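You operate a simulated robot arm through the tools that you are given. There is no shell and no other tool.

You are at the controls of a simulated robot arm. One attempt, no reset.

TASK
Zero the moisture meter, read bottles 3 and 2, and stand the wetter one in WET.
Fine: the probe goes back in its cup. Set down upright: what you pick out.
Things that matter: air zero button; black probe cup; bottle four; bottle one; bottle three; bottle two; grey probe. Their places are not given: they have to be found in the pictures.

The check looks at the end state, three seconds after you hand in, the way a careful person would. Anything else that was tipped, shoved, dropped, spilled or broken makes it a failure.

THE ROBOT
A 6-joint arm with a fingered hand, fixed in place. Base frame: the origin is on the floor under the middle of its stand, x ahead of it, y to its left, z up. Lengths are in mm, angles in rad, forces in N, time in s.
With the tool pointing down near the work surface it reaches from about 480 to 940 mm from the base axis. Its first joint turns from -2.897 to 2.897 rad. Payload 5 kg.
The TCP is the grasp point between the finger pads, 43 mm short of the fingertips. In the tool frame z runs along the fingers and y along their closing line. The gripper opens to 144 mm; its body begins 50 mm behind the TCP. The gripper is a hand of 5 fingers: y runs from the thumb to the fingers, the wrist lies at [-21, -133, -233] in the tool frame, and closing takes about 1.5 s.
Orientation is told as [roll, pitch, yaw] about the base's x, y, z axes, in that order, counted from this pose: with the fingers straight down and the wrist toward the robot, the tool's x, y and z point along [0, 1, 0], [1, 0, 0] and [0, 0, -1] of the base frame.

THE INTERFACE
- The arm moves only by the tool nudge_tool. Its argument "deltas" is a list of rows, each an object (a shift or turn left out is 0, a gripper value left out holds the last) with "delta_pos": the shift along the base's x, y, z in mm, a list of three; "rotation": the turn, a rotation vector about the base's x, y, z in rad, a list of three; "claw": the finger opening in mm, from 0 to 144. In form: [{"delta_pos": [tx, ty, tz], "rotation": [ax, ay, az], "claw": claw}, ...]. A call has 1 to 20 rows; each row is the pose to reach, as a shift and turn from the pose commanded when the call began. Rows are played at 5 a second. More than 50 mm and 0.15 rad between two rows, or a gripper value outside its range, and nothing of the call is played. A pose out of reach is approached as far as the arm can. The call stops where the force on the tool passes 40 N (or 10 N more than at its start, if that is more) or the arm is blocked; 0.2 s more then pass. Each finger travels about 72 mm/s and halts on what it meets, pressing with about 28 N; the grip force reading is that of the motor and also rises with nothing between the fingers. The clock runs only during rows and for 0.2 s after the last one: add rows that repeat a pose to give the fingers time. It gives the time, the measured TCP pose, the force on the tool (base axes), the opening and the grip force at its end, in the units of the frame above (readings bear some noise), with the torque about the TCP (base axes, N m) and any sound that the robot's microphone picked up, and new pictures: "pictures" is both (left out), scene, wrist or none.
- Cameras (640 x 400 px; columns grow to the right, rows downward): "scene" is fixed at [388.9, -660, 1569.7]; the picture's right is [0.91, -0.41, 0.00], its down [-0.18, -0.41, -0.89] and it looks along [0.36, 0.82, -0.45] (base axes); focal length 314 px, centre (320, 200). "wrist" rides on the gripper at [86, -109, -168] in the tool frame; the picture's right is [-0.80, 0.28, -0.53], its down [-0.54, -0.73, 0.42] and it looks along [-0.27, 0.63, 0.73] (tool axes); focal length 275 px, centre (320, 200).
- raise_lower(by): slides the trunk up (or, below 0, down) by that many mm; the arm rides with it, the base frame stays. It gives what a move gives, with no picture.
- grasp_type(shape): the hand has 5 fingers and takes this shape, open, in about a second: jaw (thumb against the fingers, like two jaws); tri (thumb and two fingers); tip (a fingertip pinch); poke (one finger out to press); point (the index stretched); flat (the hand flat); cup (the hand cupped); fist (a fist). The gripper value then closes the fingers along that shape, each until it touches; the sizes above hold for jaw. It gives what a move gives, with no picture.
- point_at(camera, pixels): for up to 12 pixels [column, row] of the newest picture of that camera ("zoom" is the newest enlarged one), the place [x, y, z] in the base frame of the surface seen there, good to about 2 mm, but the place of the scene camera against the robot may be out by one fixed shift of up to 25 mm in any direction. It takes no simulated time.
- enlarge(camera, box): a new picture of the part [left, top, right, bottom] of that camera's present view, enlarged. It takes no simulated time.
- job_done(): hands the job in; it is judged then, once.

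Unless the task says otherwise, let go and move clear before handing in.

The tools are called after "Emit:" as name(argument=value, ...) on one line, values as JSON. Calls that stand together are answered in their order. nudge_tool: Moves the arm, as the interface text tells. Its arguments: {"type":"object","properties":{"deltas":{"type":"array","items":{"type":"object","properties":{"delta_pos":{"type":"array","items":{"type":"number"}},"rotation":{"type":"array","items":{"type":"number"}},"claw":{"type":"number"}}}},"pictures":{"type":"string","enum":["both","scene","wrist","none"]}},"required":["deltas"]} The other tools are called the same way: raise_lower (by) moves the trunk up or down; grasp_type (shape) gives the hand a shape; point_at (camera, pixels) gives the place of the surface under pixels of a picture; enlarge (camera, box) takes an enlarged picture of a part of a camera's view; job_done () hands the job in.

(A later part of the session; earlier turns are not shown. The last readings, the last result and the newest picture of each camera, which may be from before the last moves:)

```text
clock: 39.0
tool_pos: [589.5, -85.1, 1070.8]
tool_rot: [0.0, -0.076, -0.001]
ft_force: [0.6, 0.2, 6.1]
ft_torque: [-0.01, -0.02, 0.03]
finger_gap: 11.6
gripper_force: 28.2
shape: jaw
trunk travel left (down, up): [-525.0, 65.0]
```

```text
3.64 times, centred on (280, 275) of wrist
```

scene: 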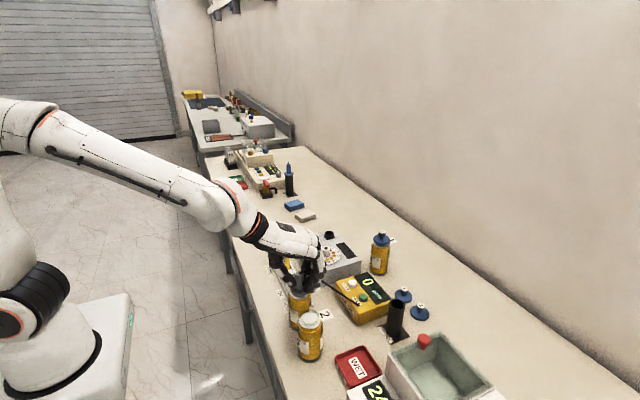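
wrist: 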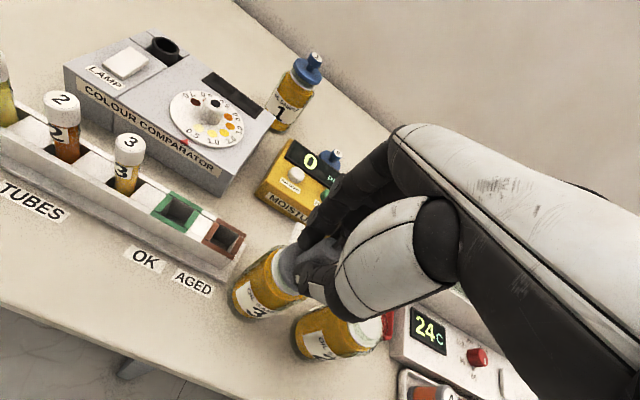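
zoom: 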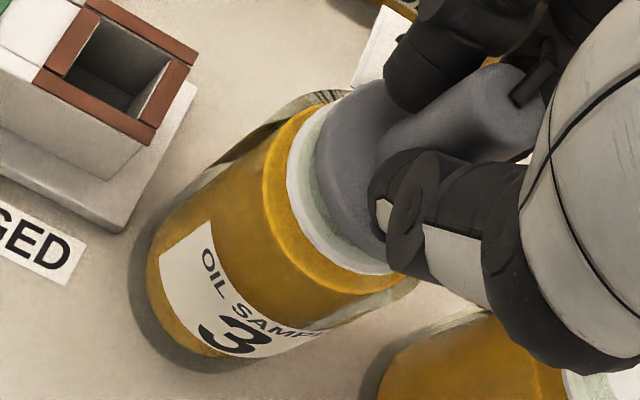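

Contact at 6 N: the collar sits on the bottle's rim. I'll ease off 1 mm, open the fingers gradually to leave the probe standing in bottle 3, and check that it stays.

Emit:
nudge_tool(deltas=[{"delta_pos": [0, 0, 1.5], "claw": 0}, {"delta_pos": [0, 0, 1.5], "claw": 12}, {"delta_pos": [0, 0, 1.5], "claw": 18}, {"delta_pos": [0, 0, 1.5], "claw": 26}, {"delta_pos": [0, 0, 1.5], "claw": 36}, {"delta_pos": [0, 0, 1.5], "claw": 46}, {"delta_pos": [0, 0, 1.5], "claw": 46}], pictures="both")

Emit:
enlarge(camera="scene", box=[275, 255, 335, 310])

Emit:
enlarge(camera="wrist", box=[220, 220, 340, 330])

```text
clock: 40.6
tool_pos: [588.6, -84.4, 1071.5]
tool_rot: [0.0, -0.076, 0.0]
ft_force: [0.1, 0.5, 0.0]
ft_torque: [0.0, -0.04, -0.01]
finger_gap: 45.6
gripper_force: 0.1
shape: jaw
trunk travel left (down, up): [-525.0, 65.0]
```

scene: 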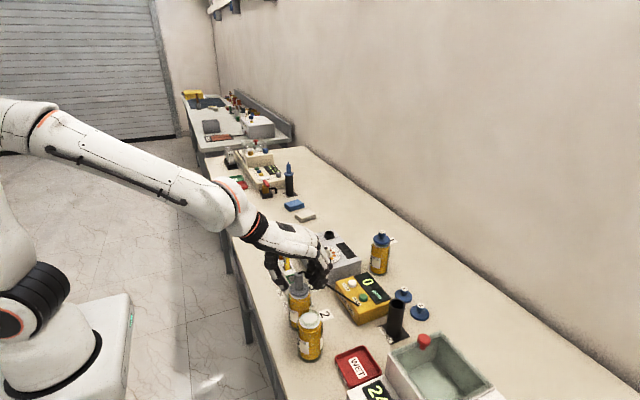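
wrist: 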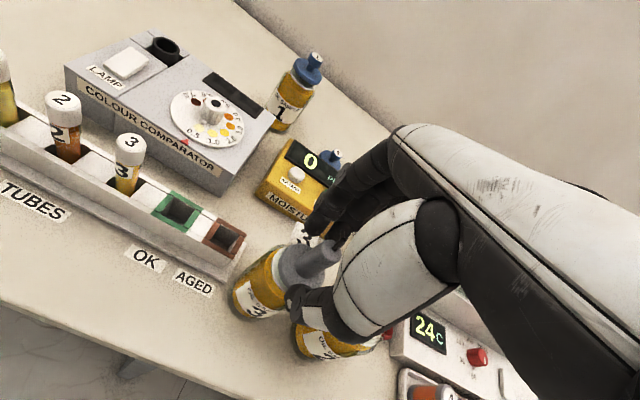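

```text
7.27 times, centred on (305, 282) of scene
```

zoom: 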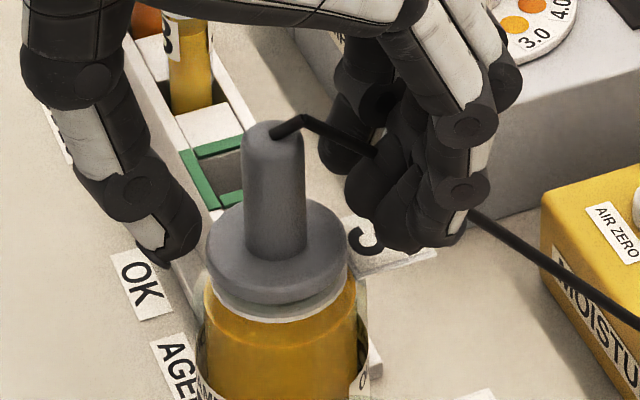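

```text
3.64 times, centred on (280, 275) of wrist
```

zoom: 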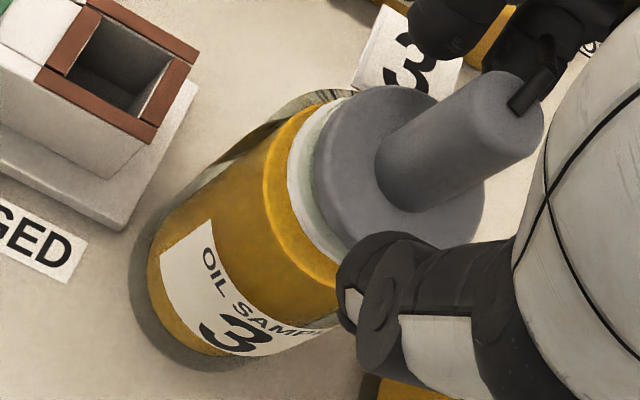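

The probe stands upright in bottle 3 by its collar. I'll open wider, rise clear, and check the display.

Emit:
nudge_tool(deltas=[{"delta_pos": [0, 0, 0], "claw": 75}, {"delta_pos": [0, 0, 0], "claw": 105}, {"delta_pos": [0, 0, 0], "claw": 120}, {"delta_pos": [0, 0, 20], "claw": 120}, {"delta_pos": [0, 0, 50]}, {"delta_pos": [0, 0, 90]}, {"delta_pos": [0, 0, 130]}, {"delta_pos": [0, 0, 130], "rotation": [0, 0.075, 0]}, {"delta_pos": [0, 0, 130], "rotation": [0, 0.075, 0]}], pictures="both")

Emit:
enlarge(camera="scene", box=[275, 255, 335, 310])

Emit:
enlarge(camera="scene", box=[325, 265, 405, 325])

```text
clock: 42.6
tool_pos: [588.0, -84.5, 1201.7]
tool_rot: [-0.002, 0.0, 0.001]
ft_force: [-0.1, 0.7, -0.4]
ft_torque: [-0.01, 0.05, 0.05]
finger_gap: 120.1
gripper_force: 0.0
shape: jaw
trunk travel left (down, up): [-525.0, 65.0]
```

scene: 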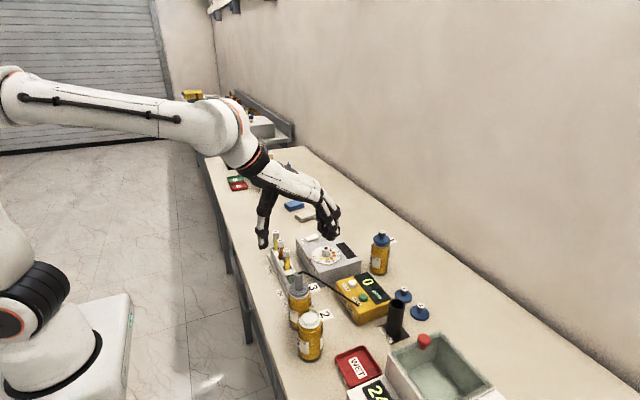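
wrist: 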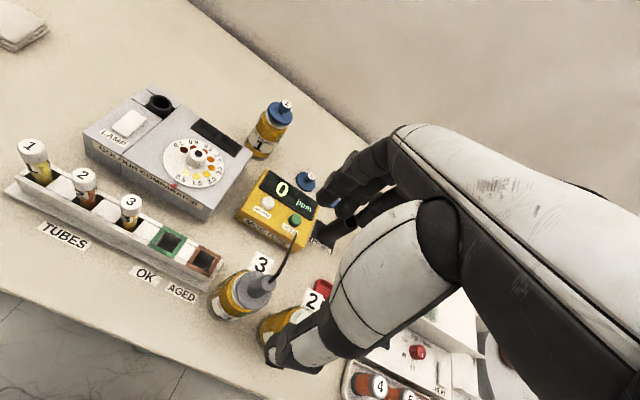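

```text
7.27 times, centred on (305, 282) of scene
```

zoom: 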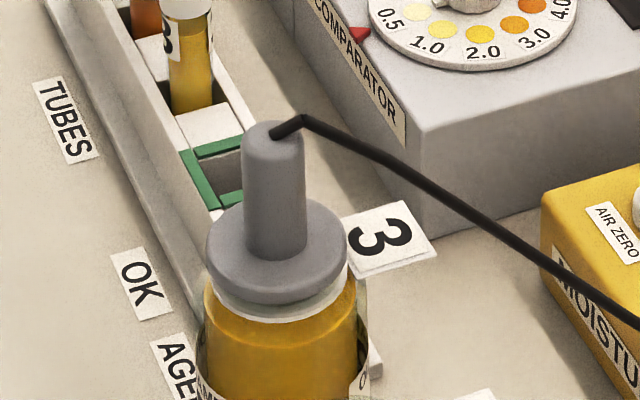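

```text
6.67 times, centred on (365, 295) of scene
```

zoom: 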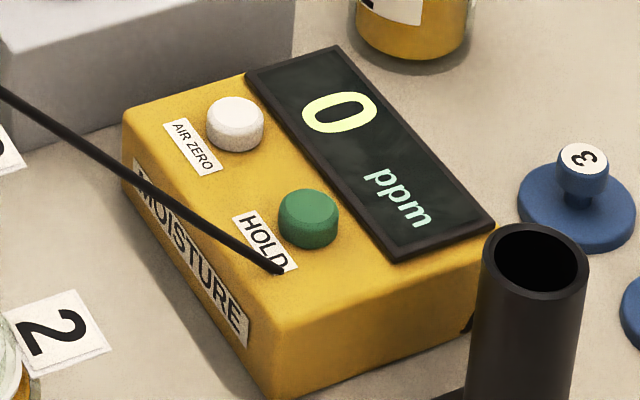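

The probe rests upright in bottle 3; display still 0. I'll take the poke shape and hover over the green HOLD button at (757,-117.5).

Emit:
grasp_type(shape="poke")

Emit:
nudge_tool(deltas=[{"delta_pos": [42, -8, 0]}, {"delta_pos": [84, -16, 0]}, {"delta_pos": [126, -25, 0]}, {"delta_pos": [167, -33, 0]}, {"delta_pos": [167, -33, -45]}, {"delta_pos": [167, -33, -90]}, {"delta_pos": [167, -33, -135]}, {"delta_pos": [167, -33, -165]}, {"delta_pos": [167, -33, -185]}, {"delta_pos": [167, -33, -185]}])

Emit:
enlarge(camera="scene", box=[320, 250, 400, 320])

Emit:
enlarge(camera="wrist", box=[250, 200, 350, 310])

```text
clock: 43.5
tool_pos: [589.6, -84.9, 1201.0]
tool_rot: [-0.001, 0.0, 0.002]
ft_force: [0.0, -0.9, -0.3]
ft_torque: [0.01, 0.01, 0.01]
finger_gap: 0.0
gripper_force: 0.0
shape: poke
trunk travel left (down, up): [-525.0, 65.0]
```

```text
clock: 45.7
tool_pos: [758.0, -119.9, 1014.1]
tool_rot: [0.0, 0.0, 0.001]
ft_force: [0.3, -1.0, 0.1]
ft_torque: [0.01, 0.0, -0.01]
finger_gap: 0.1
gripper_force: 0.1
shape: poke
trunk travel left (down, up): [-525.0, 65.0]
```

scene: 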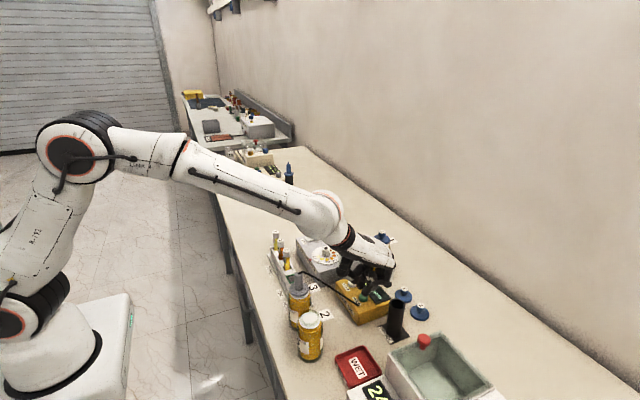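
wrist: 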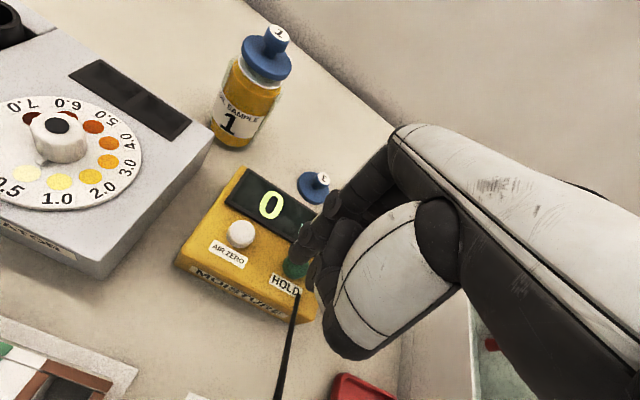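

```text
5.71 times, centred on (360, 285) of scene
```

zoom: 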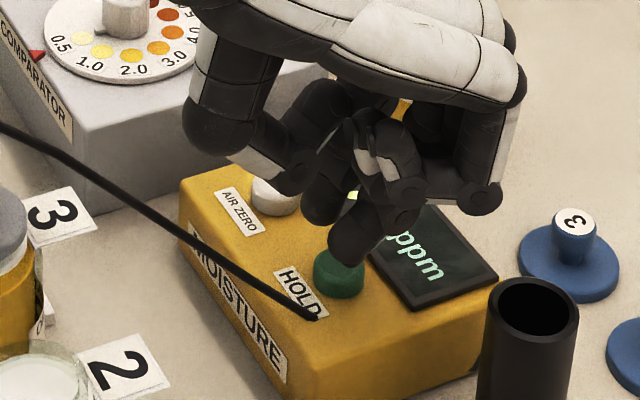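

```text
3.64 times, centred on (300, 255) of wrist
```

zoom: 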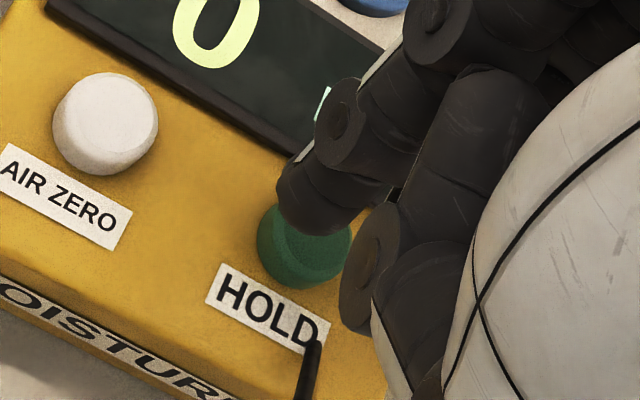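

The fingertip is centered over HOLD just as it was over AIR ZERO. I'll press down to about the same depth, listening for the click.

Emit:
nudge_tool(deltas=[{"delta_pos": [-2, 0, -8]}, {"delta_pos": [-2, 0, -14]}, {"delta_pos": [-2, 0, -18]}, {"delta_pos": [-2, 0, -20]}, {"delta_pos": [-2, 0, -22]}, {"delta_pos": [-2, 0, -23.5]}, {"delta_pos": [-2, 0, -23.5]}])

Emit:
enlarge(camera="wrist", box=[170, 130, 350, 310])

Emit:
enlarge(camera="scene", box=[320, 250, 400, 320])

```text
clock: 47.3
tool_pos: [755.7, -118.4, 993.1]
tool_rot: [0.003, -0.001, 0.0]
ft_force: [-0.8, -1.5, 5.0]
ft_torque: [-0.11, 0.0, -0.01]
finger_gap: 0.0
gripper_force: 0.1
shape: poke
trunk travel left (down, up): [-525.0, 65.0]
heard: click
```

scene: 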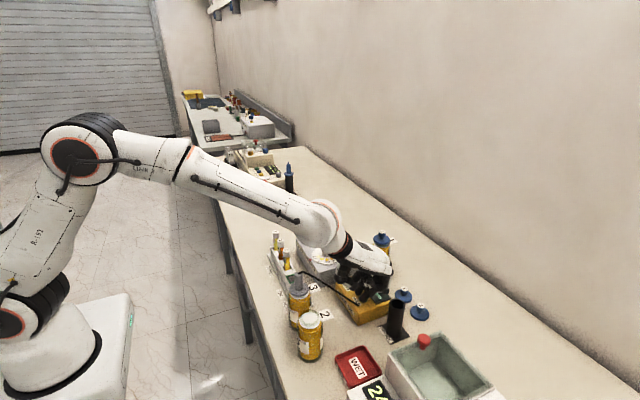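
wrist: 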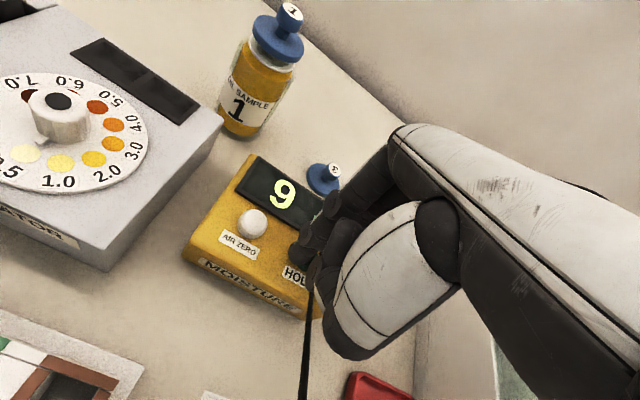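

```text
2.22 times, centred on (260, 220) of wrist
```

zoom: 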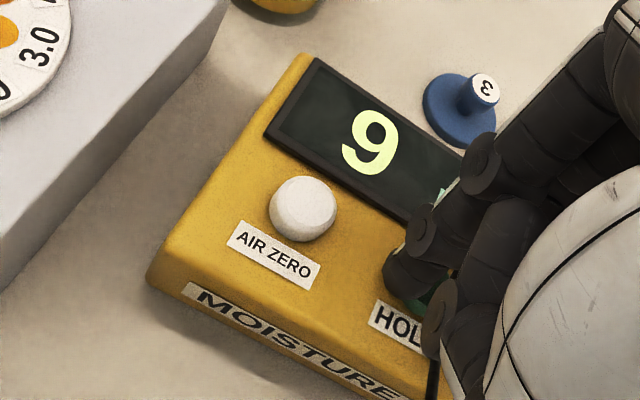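

```text
5.71 times, centred on (360, 285) of scene
```

zoom: 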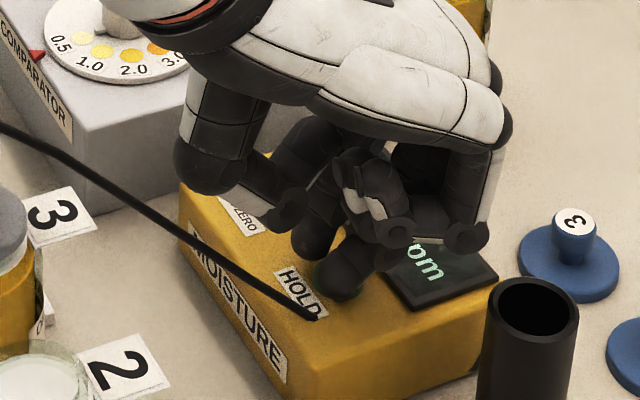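

A click sounded and the display shows "9" for bottle 3. I'll rise and view the whole display.

Emit:
nudge_tool(deltas=[{"delta_pos": [0, 0, 15]}, {"delta_pos": [0, 0, 50]}, {"delta_pos": [0, 0, 95]}, {"delta_pos": [0, 0, 140]}, {"delta_pos": [-20, -30, 180]}, {"delta_pos": [-50, -60, 200]}, {"delta_pos": [-50, -60, 200]}])

Emit:
enlarge(camera="wrist", box=[100, 130, 280, 310])

Emit:
enlarge(camera="scene", box=[320, 250, 400, 320])

```text
refused: row 5 steps farther than a row can; nothing moved
```

```text
2.22 times, centred on (190, 220) of wrist
```

zoom: 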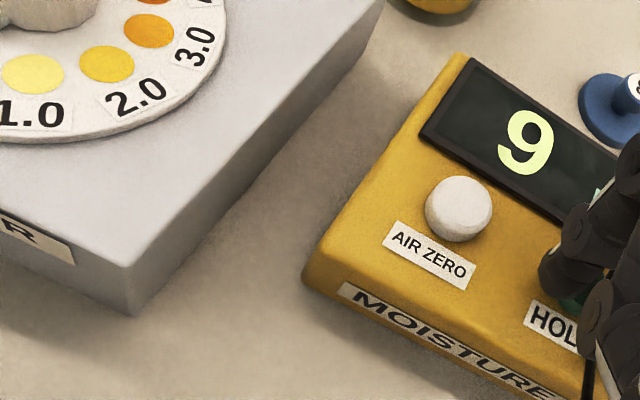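

```text
5.71 times, centred on (360, 285) of scene
```

zoom: 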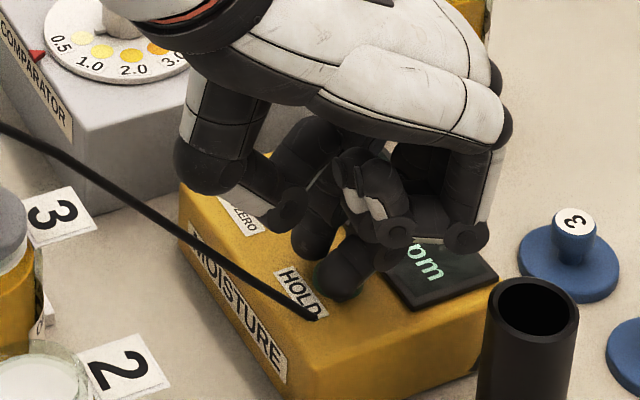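

The move was refused because one step was too long; the display still shows a single "9". I'll rise with smaller steps.

Emit:
nudge_tool(deltas=[{"delta_pos": [0, 0, 15]}, {"delta_pos": [0, 0, 50]}, {"delta_pos": [0, 0, 92]}, {"delta_pos": [0, 0, 135]}, {"delta_pos": [0, 0, 175]}, {"delta_pos": [-20, -20, 200]}, {"delta_pos": [-40, -40, 205]}, {"delta_pos": [-40, -40, 205]}])

Emit:
enlarge(camera="wrist", box=[150, 130, 330, 310])

Emit:
enlarge(camera="scene", box=[320, 250, 400, 320])

```text
clock: 49.1
tool_pos: [713.0, -158.3, 1199.3]
tool_rot: [0.0, -0.001, 0.001]
ft_force: [0.1, -0.3, 0.5]
ft_torque: [0.01, -0.01, 0.0]
finger_gap: 0.0
gripper_force: 0.1
shape: poke
trunk travel left (down, up): [-525.0, 65.0]
```

scene: 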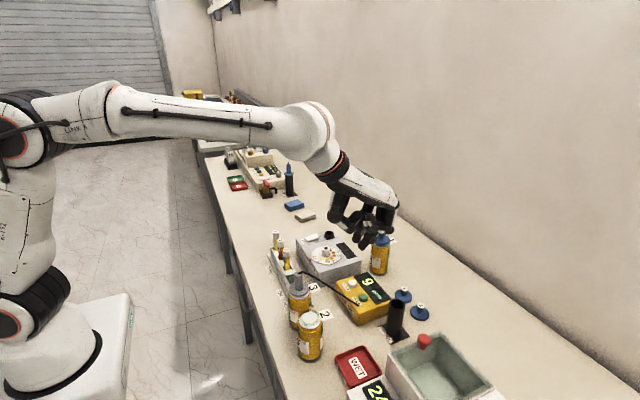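
wrist: 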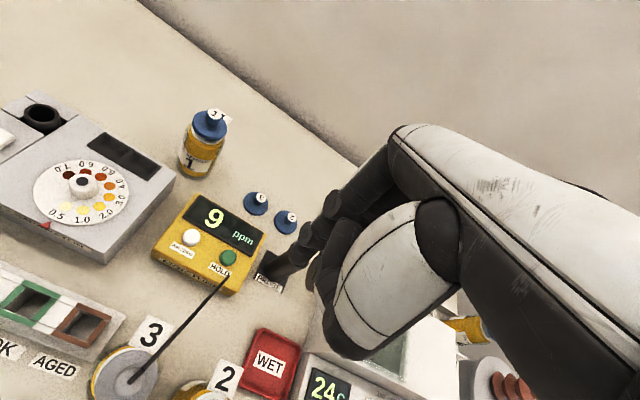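

```text
2.22 times, centred on (240, 220) of wrist
```

zoom: 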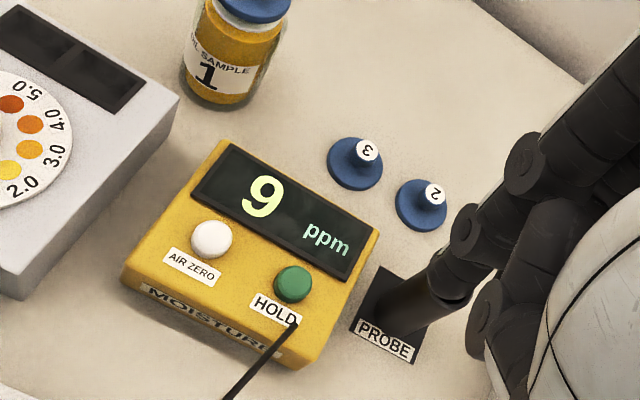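

```text
5.71 times, centred on (360, 285) of scene
```

zoom: 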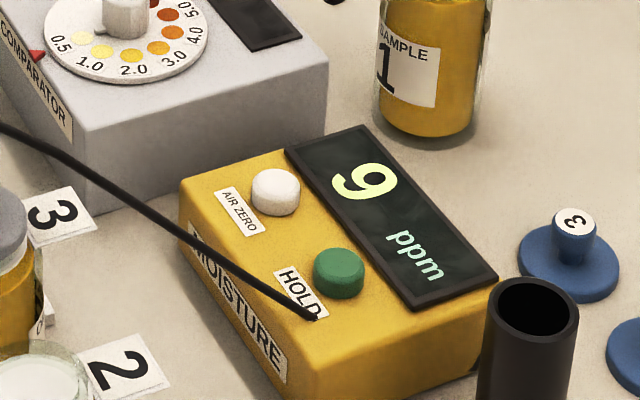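

Bottle 3 reads 9 ppm, full display visible. Now I'll re-form the jaw and go back above the probe at the same pose where I released it.

Emit:
grasp_type(shape="jaw")

Emit:
nudge_tool(deltas=[{"delta_pos": [-31, 18, 3.5], "claw": 120}, {"delta_pos": [-62, 36, 3.5]}, {"delta_pos": [-94, 55, 3.5]}, {"delta_pos": [-125, 73, 3.5]}, {"delta_pos": [-125, 73, 3.5], "rotation": [0, -0.075, 0]}, {"delta_pos": [-125, 73, -30], "rotation": [0, -0.075, 0]}, {"delta_pos": [-125, 73, -30], "rotation": [0, -0.075, 0]}])

Emit:
enlarge(camera="wrist", box=[190, 200, 350, 340])

```text
clock: 50.0
tool_pos: [712.1, -157.5, 1197.1]
tool_rot: [-0.001, 0.0, 0.002]
ft_force: [0.3, 0.6, -0.2]
ft_torque: [-0.01, -0.01, 0.02]
finger_gap: 143.8
gripper_force: 0.1
shape: jaw
trunk travel left (down, up): [-525.0, 65.0]
```

```text
clock: 51.6
tool_pos: [590.6, -85.1, 1168.9]
tool_rot: [0.001, -0.076, 0.0]
ft_force: [0.8, -0.2, 0.0]
ft_torque: [-0.01, 0.01, 0.0]
finger_gap: 120.4
gripper_force: 0.1
shape: jaw
trunk travel left (down, up): [-525.0, 65.0]
```

scene: 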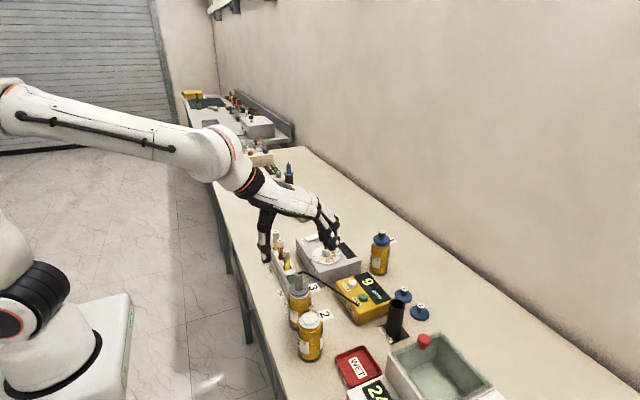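
wrist: 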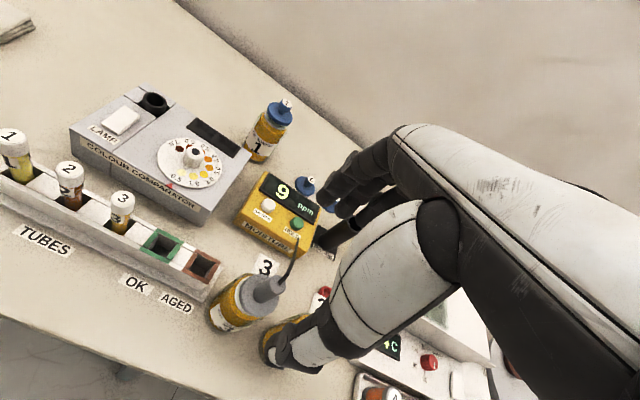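

```text
2.86 times, centred on (270, 270) of wrist
```

zoom: 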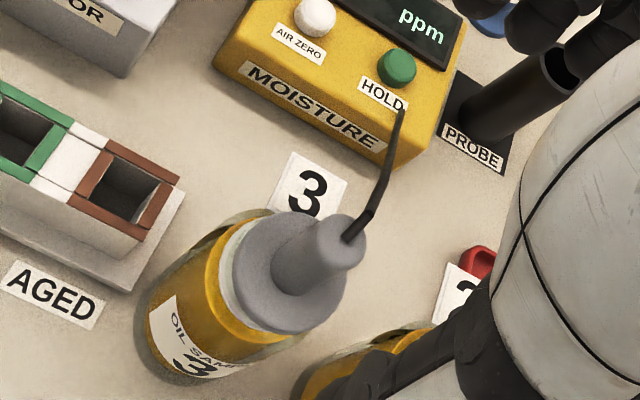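

The probe is where I left it. I'll descend to the release pose (TCP z≈1071.5) with the hand open.

Emit:
nudge_tool(deltas=[{"delta_pos": [0, 0, -25]}, {"delta_pos": [0, 0, -50]}, {"delta_pos": [0, 0, -72]}, {"delta_pos": [0, 0, -86]}, {"delta_pos": [0, 0, -95]}, {"delta_pos": [0, 0, -95], "claw": 90}, {"delta_pos": [0, 0, -95], "claw": 60}, {"delta_pos": [0, 0, -95], "claw": 40}, {"delta_pos": [0, 0, -95], "claw": 30}, {"delta_pos": [0, 0, -95], "claw": 30}])

Emit:
enlarge(camera="wrist", box=[220, 220, 340, 330])

Emit:
enlarge(camera="scene", box=[275, 255, 335, 310])

```text
clock: 53.8
tool_pos: [589.2, -83.8, 1072.6]
tool_rot: [0.0, -0.075, 0.0]
ft_force: [0.2, -0.4, 0.3]
ft_torque: [-0.01, 0.0, 0.0]
finger_gap: 30.3
gripper_force: 0.0
shape: jaw
trunk travel left (down, up): [-525.0, 65.0]
```

scene: 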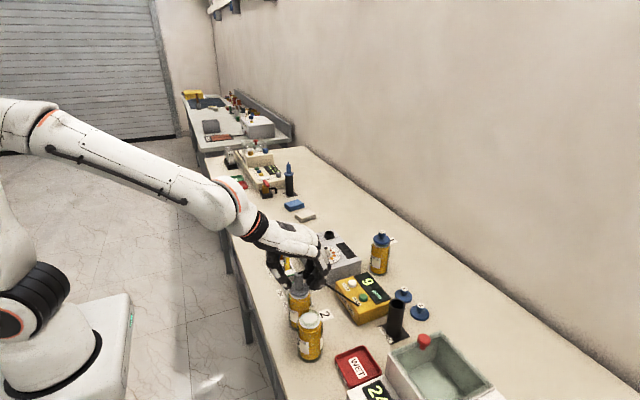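
wrist: 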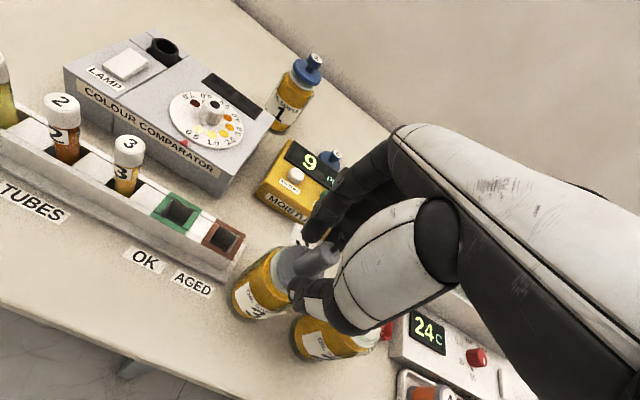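

```text
3.64 times, centred on (280, 275) of wrist
```

zoom: 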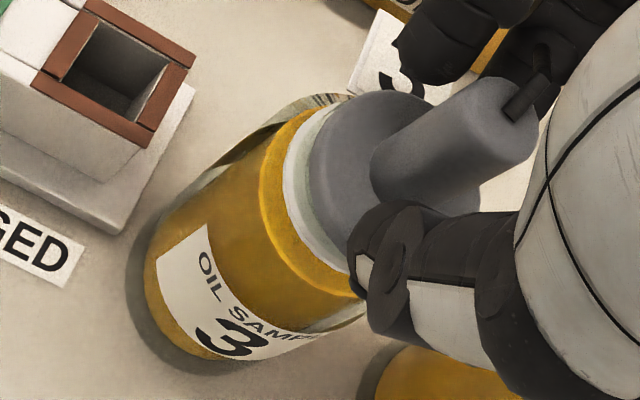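

```text
7.27 times, centred on (305, 282) of scene
```

zoom: 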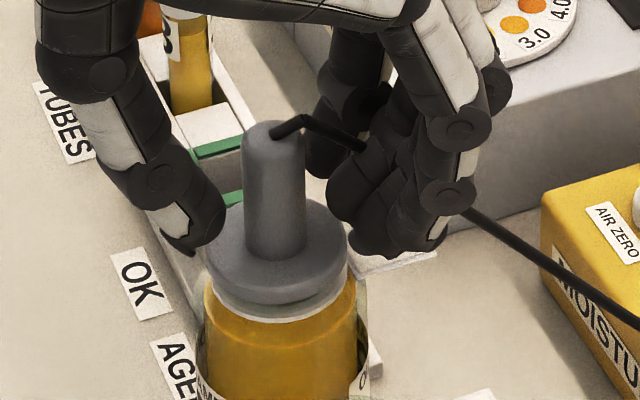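

The thumb and fingers straddle the handle evenly. I'll close slowly to grip.

Emit:
nudge_tool(deltas=[{"claw": 26}, {"claw": 23}, {"claw": 20}, {"claw": 17}, {"claw": 14}, {"claw": 11}, {"claw": 8}, {"claw": 4}, {"claw": 0}, {"claw": 0}])

Emit:
enlarge(camera="scene", box=[275, 255, 335, 310])

```text
clock: 56.0
tool_pos: [591.0, -85.6, 1071.9]
tool_rot: [0.0, -0.074, 0.001]
ft_force: [-0.3, -0.1, -0.7]
ft_torque: [-0.01, -0.02, -0.02]
finger_gap: 10.9
gripper_force: 28.0
shape: jaw
trunk travel left (down, up): [-525.0, 65.0]
```

scene: 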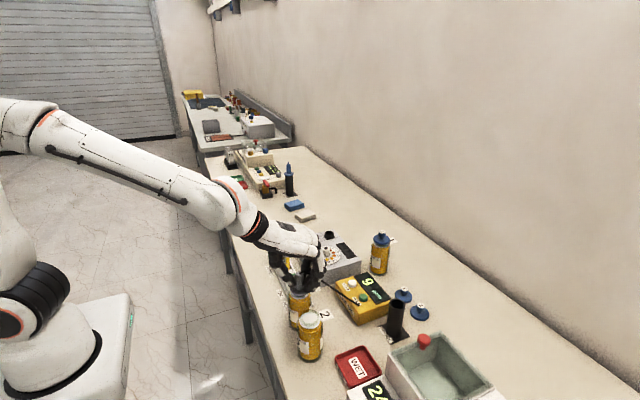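
wrist: 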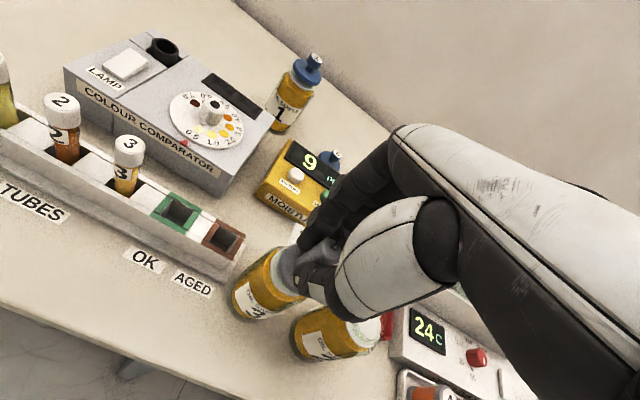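

```text
7.27 times, centred on (305, 282) of scene
```

zoom: 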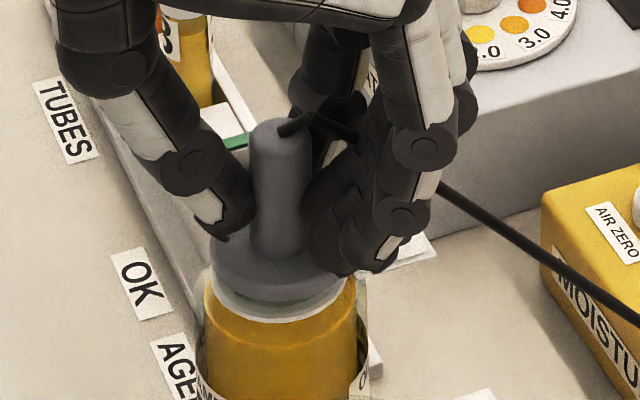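

Gripped at 28 N, bottle unmoved. I'll lift the probe slowly straight up.

Emit:
nudge_tool(deltas=[{"delta_pos": [0, 0, 4]}, {"delta_pos": [0, 0, 10]}, {"delta_pos": [0, 0, 20]}, {"delta_pos": [0, 0, 35]}, {"delta_pos": [0, 0, 55]}, {"delta_pos": [0, 0, 80]}, {"delta_pos": [0, 0, 105]}, {"delta_pos": [0, 0, 130]}, {"delta_pos": [0, 0, 130]}])

Emit:
enlarge(camera="scene", box=[270, 240, 350, 310])

Emit:
enlarge(camera="wrist", box=[190, 220, 330, 350])

```text
clock: 58.0
tool_pos: [590.3, -84.9, 1203.5]
tool_rot: [-0.001, -0.076, 0.0]
ft_force: [0.8, -0.1, -1.4]
ft_torque: [-0.02, 0.03, 0.0]
finger_gap: 10.4
gripper_force: 28.4
shape: jaw
trunk travel left (down, up): [-525.0, 65.0]
```

scene: 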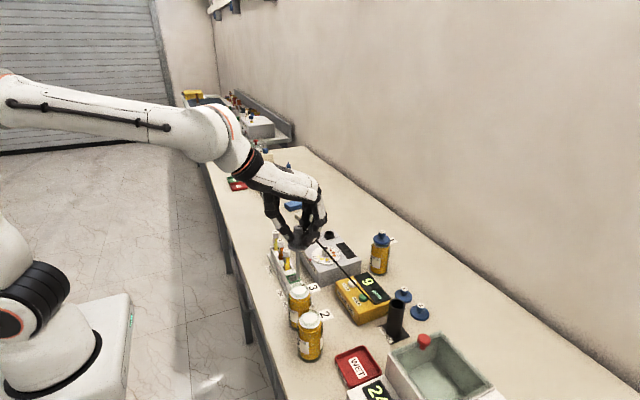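
wrist: 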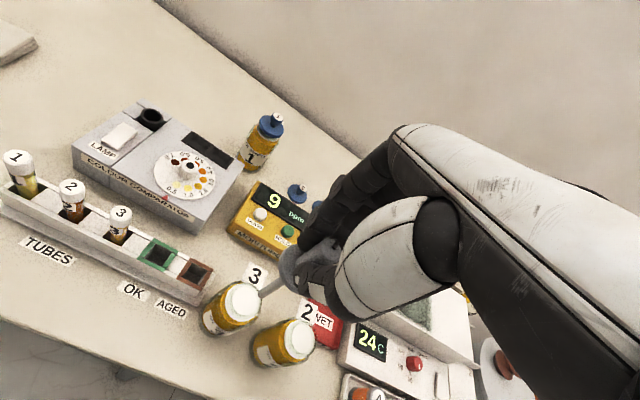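

```text
5.71 times, centred on (310, 275) of scene
```

zoom: 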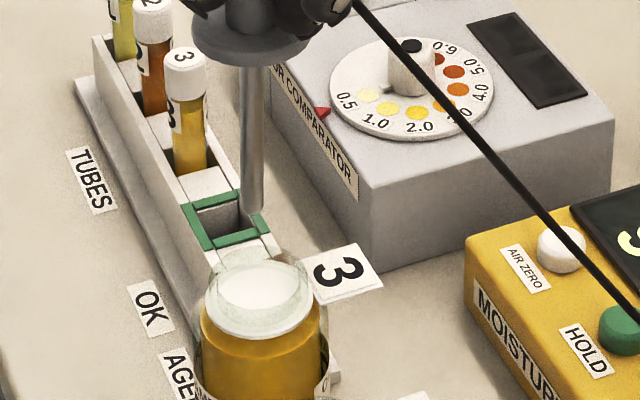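

```text
3.08 times, centred on (260, 285) of wrist
```

zoom: 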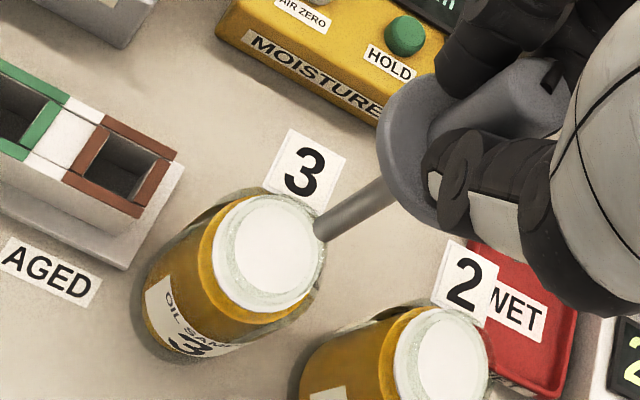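

The probe is out and bottle 3 stays put. I'll measure the stem's line again to check tilt, and bottle 2's mouth.

Emit:
point_at(camera="wrist", pixels=[[282, 280.5], [276, 284.2], [270, 288], [265, 291.2], [262, 293], [302, 340], [297, 333], [306, 348], [293, 343], [311, 336], [242, 299]])

Emit:
enlarge(camera="wrist", box=[255, 305, 335, 365])

```text
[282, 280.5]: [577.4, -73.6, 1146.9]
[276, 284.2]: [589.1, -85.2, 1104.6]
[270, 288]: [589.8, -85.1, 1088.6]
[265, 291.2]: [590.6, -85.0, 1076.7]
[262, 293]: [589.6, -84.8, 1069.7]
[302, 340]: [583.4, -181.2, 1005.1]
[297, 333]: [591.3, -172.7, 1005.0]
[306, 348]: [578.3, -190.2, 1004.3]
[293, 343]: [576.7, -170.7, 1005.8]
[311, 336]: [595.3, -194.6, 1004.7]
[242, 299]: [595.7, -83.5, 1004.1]
```

```text
6.67 times, centred on (295, 335) of wrist
```

zoom: 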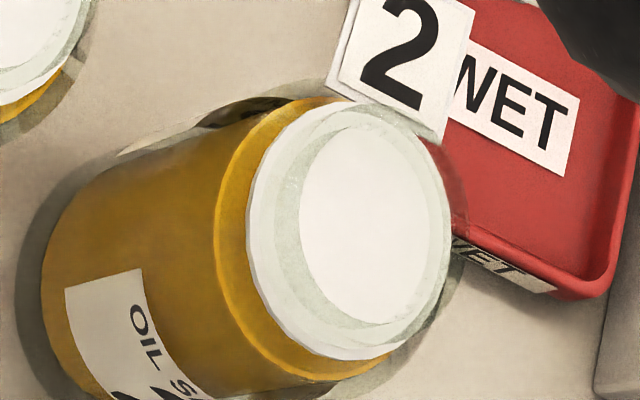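

The stem hangs vertical with axis at (592.2,-87.2); bottle 2's mouth center is about (585,-177.5). I'll shift over to bottle 2 and check.

Emit:
nudge_tool(deltas=[{"delta_pos": [-2, -25, 0]}, {"delta_pos": [-4, -50, 0]}, {"delta_pos": [-6, -75, 0]}, {"delta_pos": [-7, -90, 0]}, {"delta_pos": [-7, -90, -20]}, {"delta_pos": [-7, -90, -20]}])

Emit:
enlarge(camera="wrist", box=[215, 260, 295, 320])

Emit:
enlarge(camera="scene", box=[280, 265, 340, 320])

```text
clock: 59.4
tool_pos: [583.5, -176.8, 1181.0]
tool_rot: [0.001, -0.077, 0.002]
ft_force: [-0.8, -0.8, -0.5]
ft_torque: [0.01, 0.02, 0.0]
finger_gap: 10.4
gripper_force: 28.1
shape: jaw
trunk travel left (down, up): [-525.0, 65.0]
```

scene: 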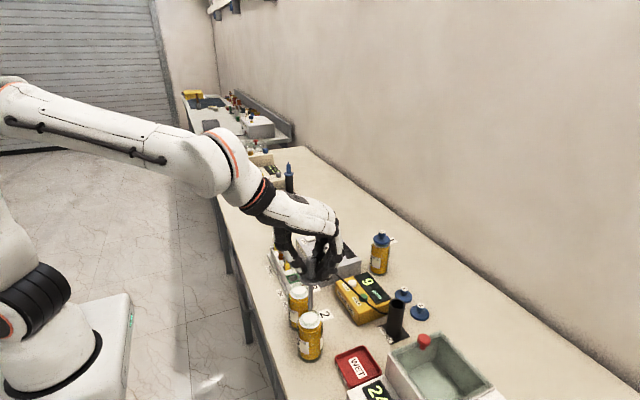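
wrist: 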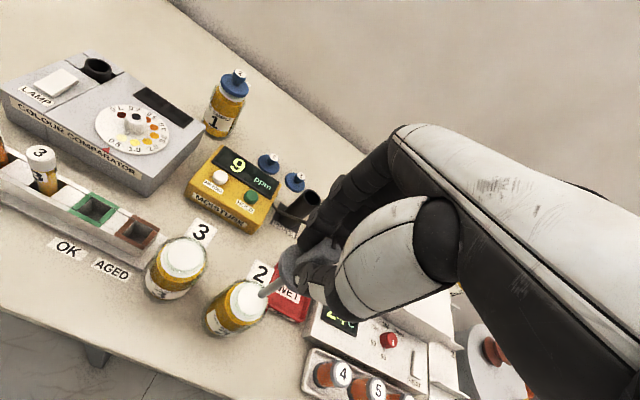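

```text
6.67 times, centred on (255, 290) of wrist
```

zoom: 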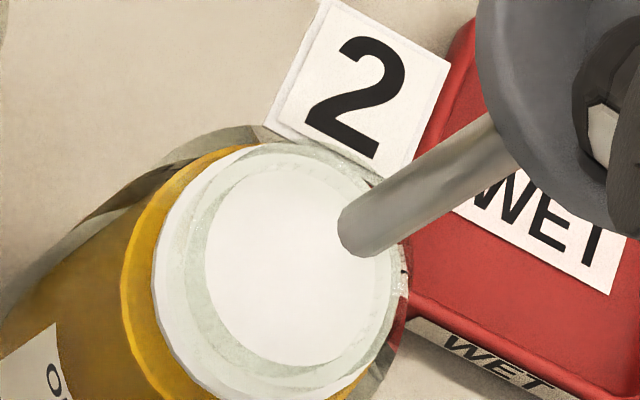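

```text
7.27 times, centred on (310, 292) of scene
```

zoom: 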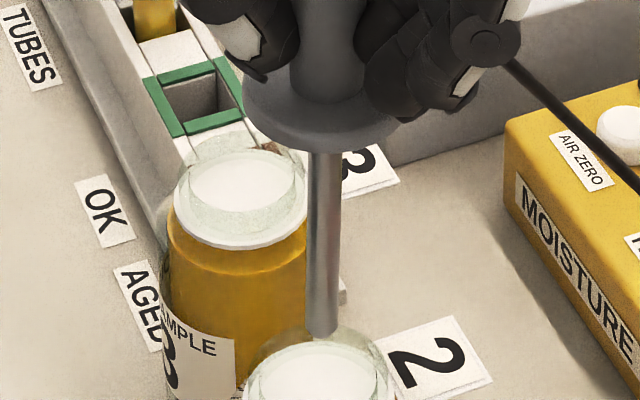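

The stem's extension meets bottle 2's mouth center. I'll lower most of the way, stopping a few mm before the collar seats.

Emit:
nudge_tool(deltas=[{"delta_pos": [0, 0, -12]}, {"delta_pos": [0, 0, -24]}, {"delta_pos": [0, 0, -34]}, {"delta_pos": [0, 0, -44]}, {"delta_pos": [0, 0, -56]}, {"delta_pos": [0, 0, -70]}, {"delta_pos": [0, 0, -84]}, {"delta_pos": [0, 0, -96]}, {"delta_pos": [0, 0, -104]}, {"delta_pos": [0, 0, -104]}])

Emit:
enlarge(camera="wrist", box=[220, 220, 340, 330])

Emit:
enlarge(camera="scene", box=[280, 285, 340, 340])

```text
clock: 61.6
tool_pos: [581.7, -174.6, 1078.0]
tool_rot: [0.001, -0.077, -0.001]
ft_force: [0.9, -0.1, -0.6]
ft_torque: [-0.02, -0.02, 0.01]
finger_gap: 10.6
gripper_force: 28.3
shape: jaw
trunk travel left (down, up): [-525.0, 65.0]
```

scene: 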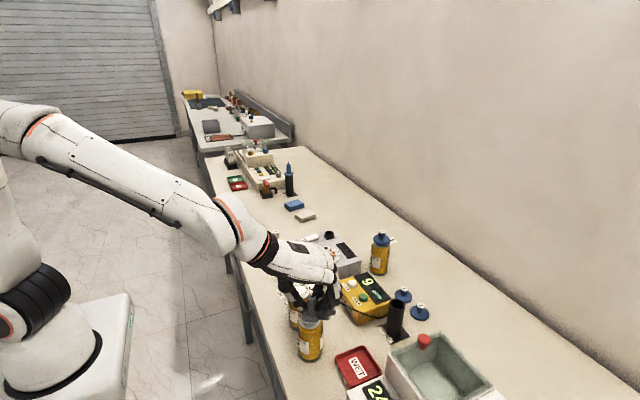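
wrist: 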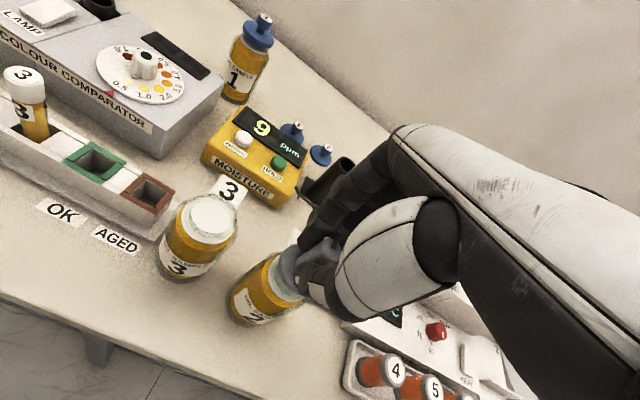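

```text
3.64 times, centred on (280, 275) of wrist
```

zoom: 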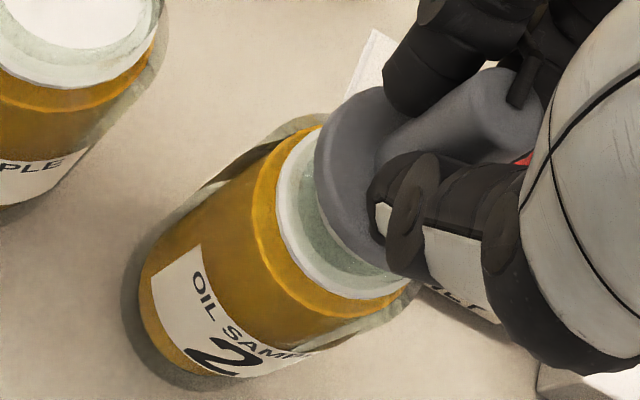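

```text
7.27 times, centred on (310, 312) of scene
```

zoom: 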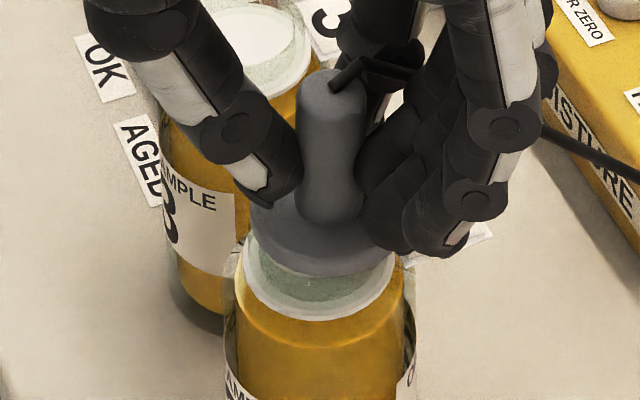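

The collar hovers above bottle 2's rim without contact. I'll lower in 1–2 mm steps until it seats.

Emit:
nudge_tool(deltas=[{"delta_pos": [0, 0, -2]}, {"delta_pos": [0, 0, -4]}, {"delta_pos": [0, 0, -5]}, {"delta_pos": [0, 0, -6]}, {"delta_pos": [0, 0, -6]}], pictures="scene")

Emit:
enlarge(camera="scene", box=[280, 285, 340, 340])

```text
clock: 62.8
tool_pos: [584.5, -173.7, 1073.0]
tool_rot: [0.001, -0.075, 0.001]
ft_force: [-0.2, -0.5, -1.3]
ft_torque: [0.04, 0.0, 0.01]
finger_gap: 10.7
gripper_force: 27.3
shape: jaw
trunk travel left (down, up): [-525.0, 65.0]
```

scene: 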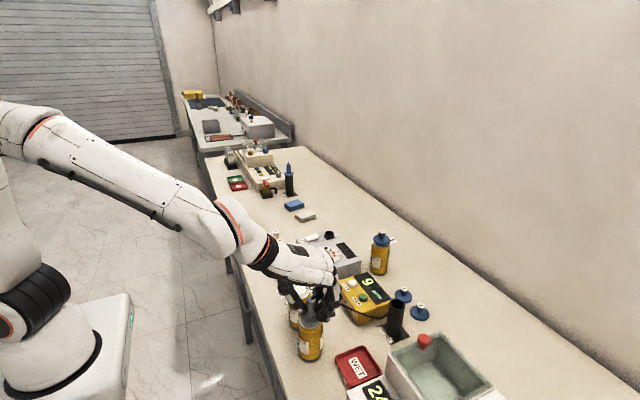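

```text
7.27 times, centred on (310, 312) of scene
```

zoom: 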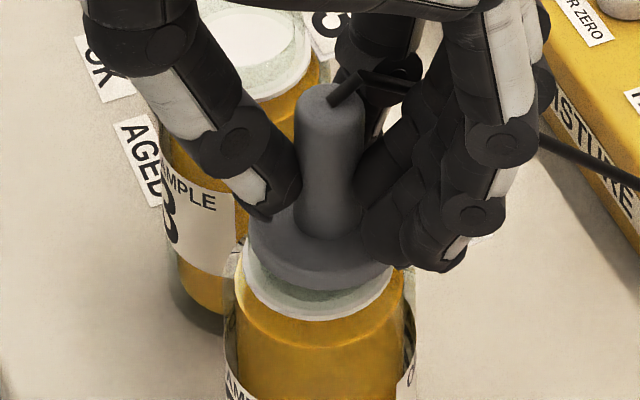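

Emit:
nudge_tool(deltas=[{"delta_pos": [0, 0, -1]}, {"delta_pos": [0, 0, -2]}, {"delta_pos": [0, 0, -3]}, {"delta_pos": [0, 0, -4]}, {"delta_pos": [0, 0, -4]}], pictures="scene")

Emit:
enlarge(camera="scene", box=[280, 285, 340, 340])

```text
clock: 64.0
tool_pos: [582.0, -175.0, 1070.5]
tool_rot: [-0.002, -0.079, 0.0]
ft_force: [1.4, 2.3, 18.9]
ft_torque: [0.0, -0.19, 0.0]
finger_gap: 11.6
gripper_force: 27.7
shape: jaw
trunk travel left (down, up): [-525.0, 65.0]
```

scene: 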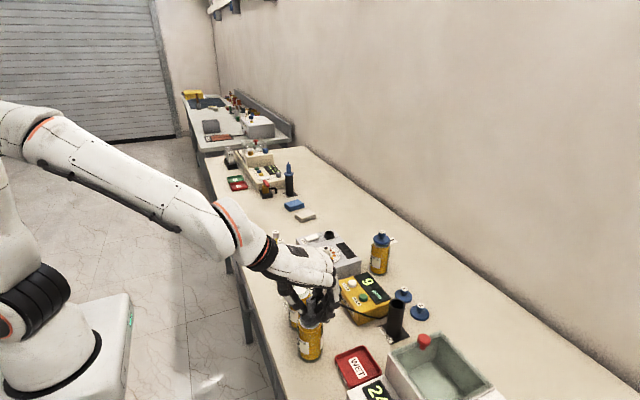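

```text
7.27 times, centred on (310, 312) of scene
```

zoom: 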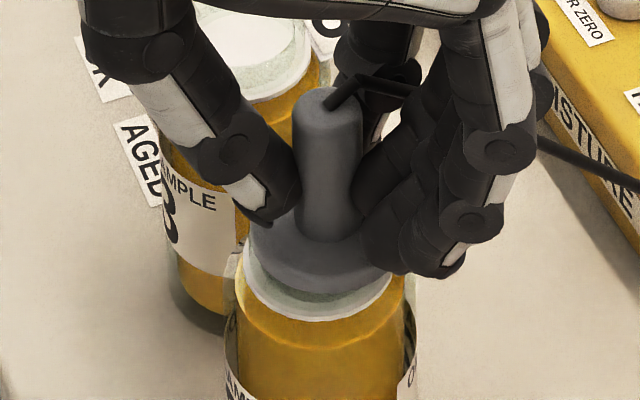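

Seated: 19 N upward. I'll relieve about 2.5 mm and then open the fingers gently.

Emit:
nudge_tool(deltas=[{"delta_pos": [0, 0, 1.5], "claw": 0}, {"delta_pos": [0, 0, 2.5], "claw": 0}, {"delta_pos": [0, 0, 2.5], "claw": 12}, {"delta_pos": [0, 0, 2.5], "claw": 18}, {"delta_pos": [0, 0, 2.5], "claw": 26}, {"delta_pos": [0, 0, 2.5], "claw": 36}, {"delta_pos": [0, 0, 2.5], "claw": 50}, {"delta_pos": [0, 0, 2.5], "claw": 50}])

Emit:
enlarge(camera="scene", box=[280, 285, 340, 340])

Emit:
enlarge(camera="wrist", box=[220, 220, 340, 330])

```text
clock: 65.8
tool_pos: [582.5, -175.9, 1071.2]
tool_rot: [0.0, -0.075, 0.001]
ft_force: [-0.7, 0.4, -0.4]
ft_torque: [0.01, 0.01, -0.03]
finger_gap: 49.5
gripper_force: 0.0
shape: jaw
trunk travel left (down, up): [-525.0, 65.0]
```

scene: 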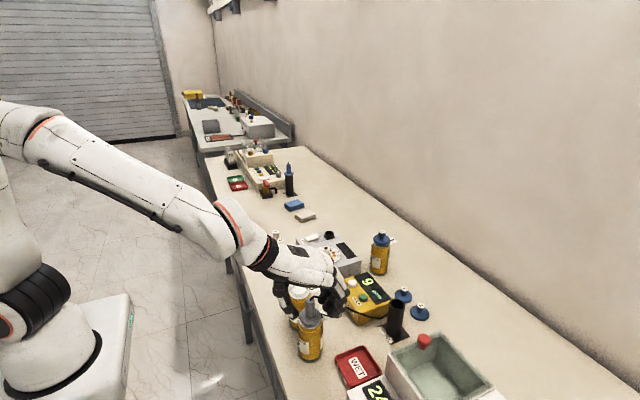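
wrist: 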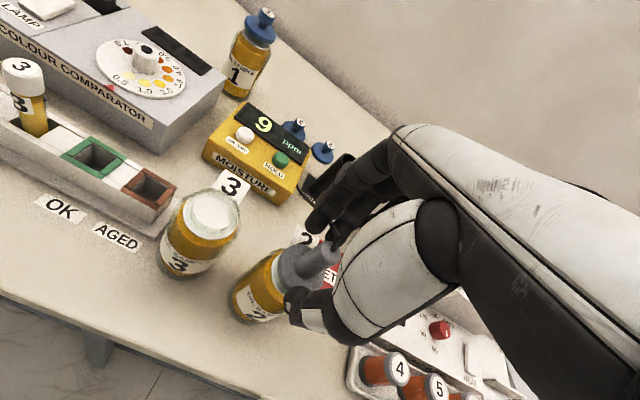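

```text
7.27 times, centred on (310, 312) of scene
```

zoom: 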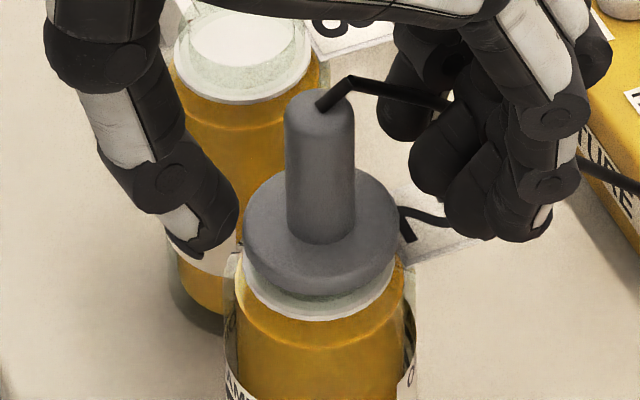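

```text
3.64 times, centred on (280, 275) of wrist
```

zoom: 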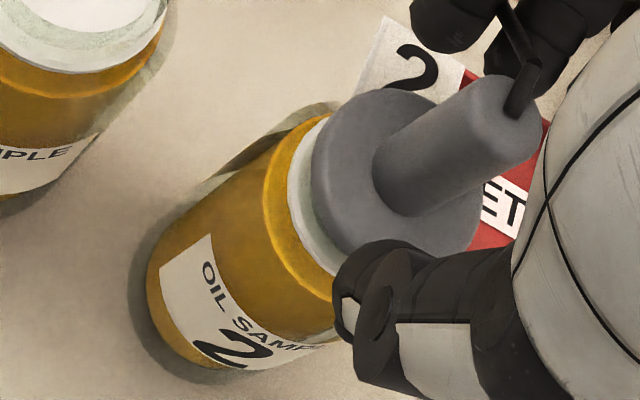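

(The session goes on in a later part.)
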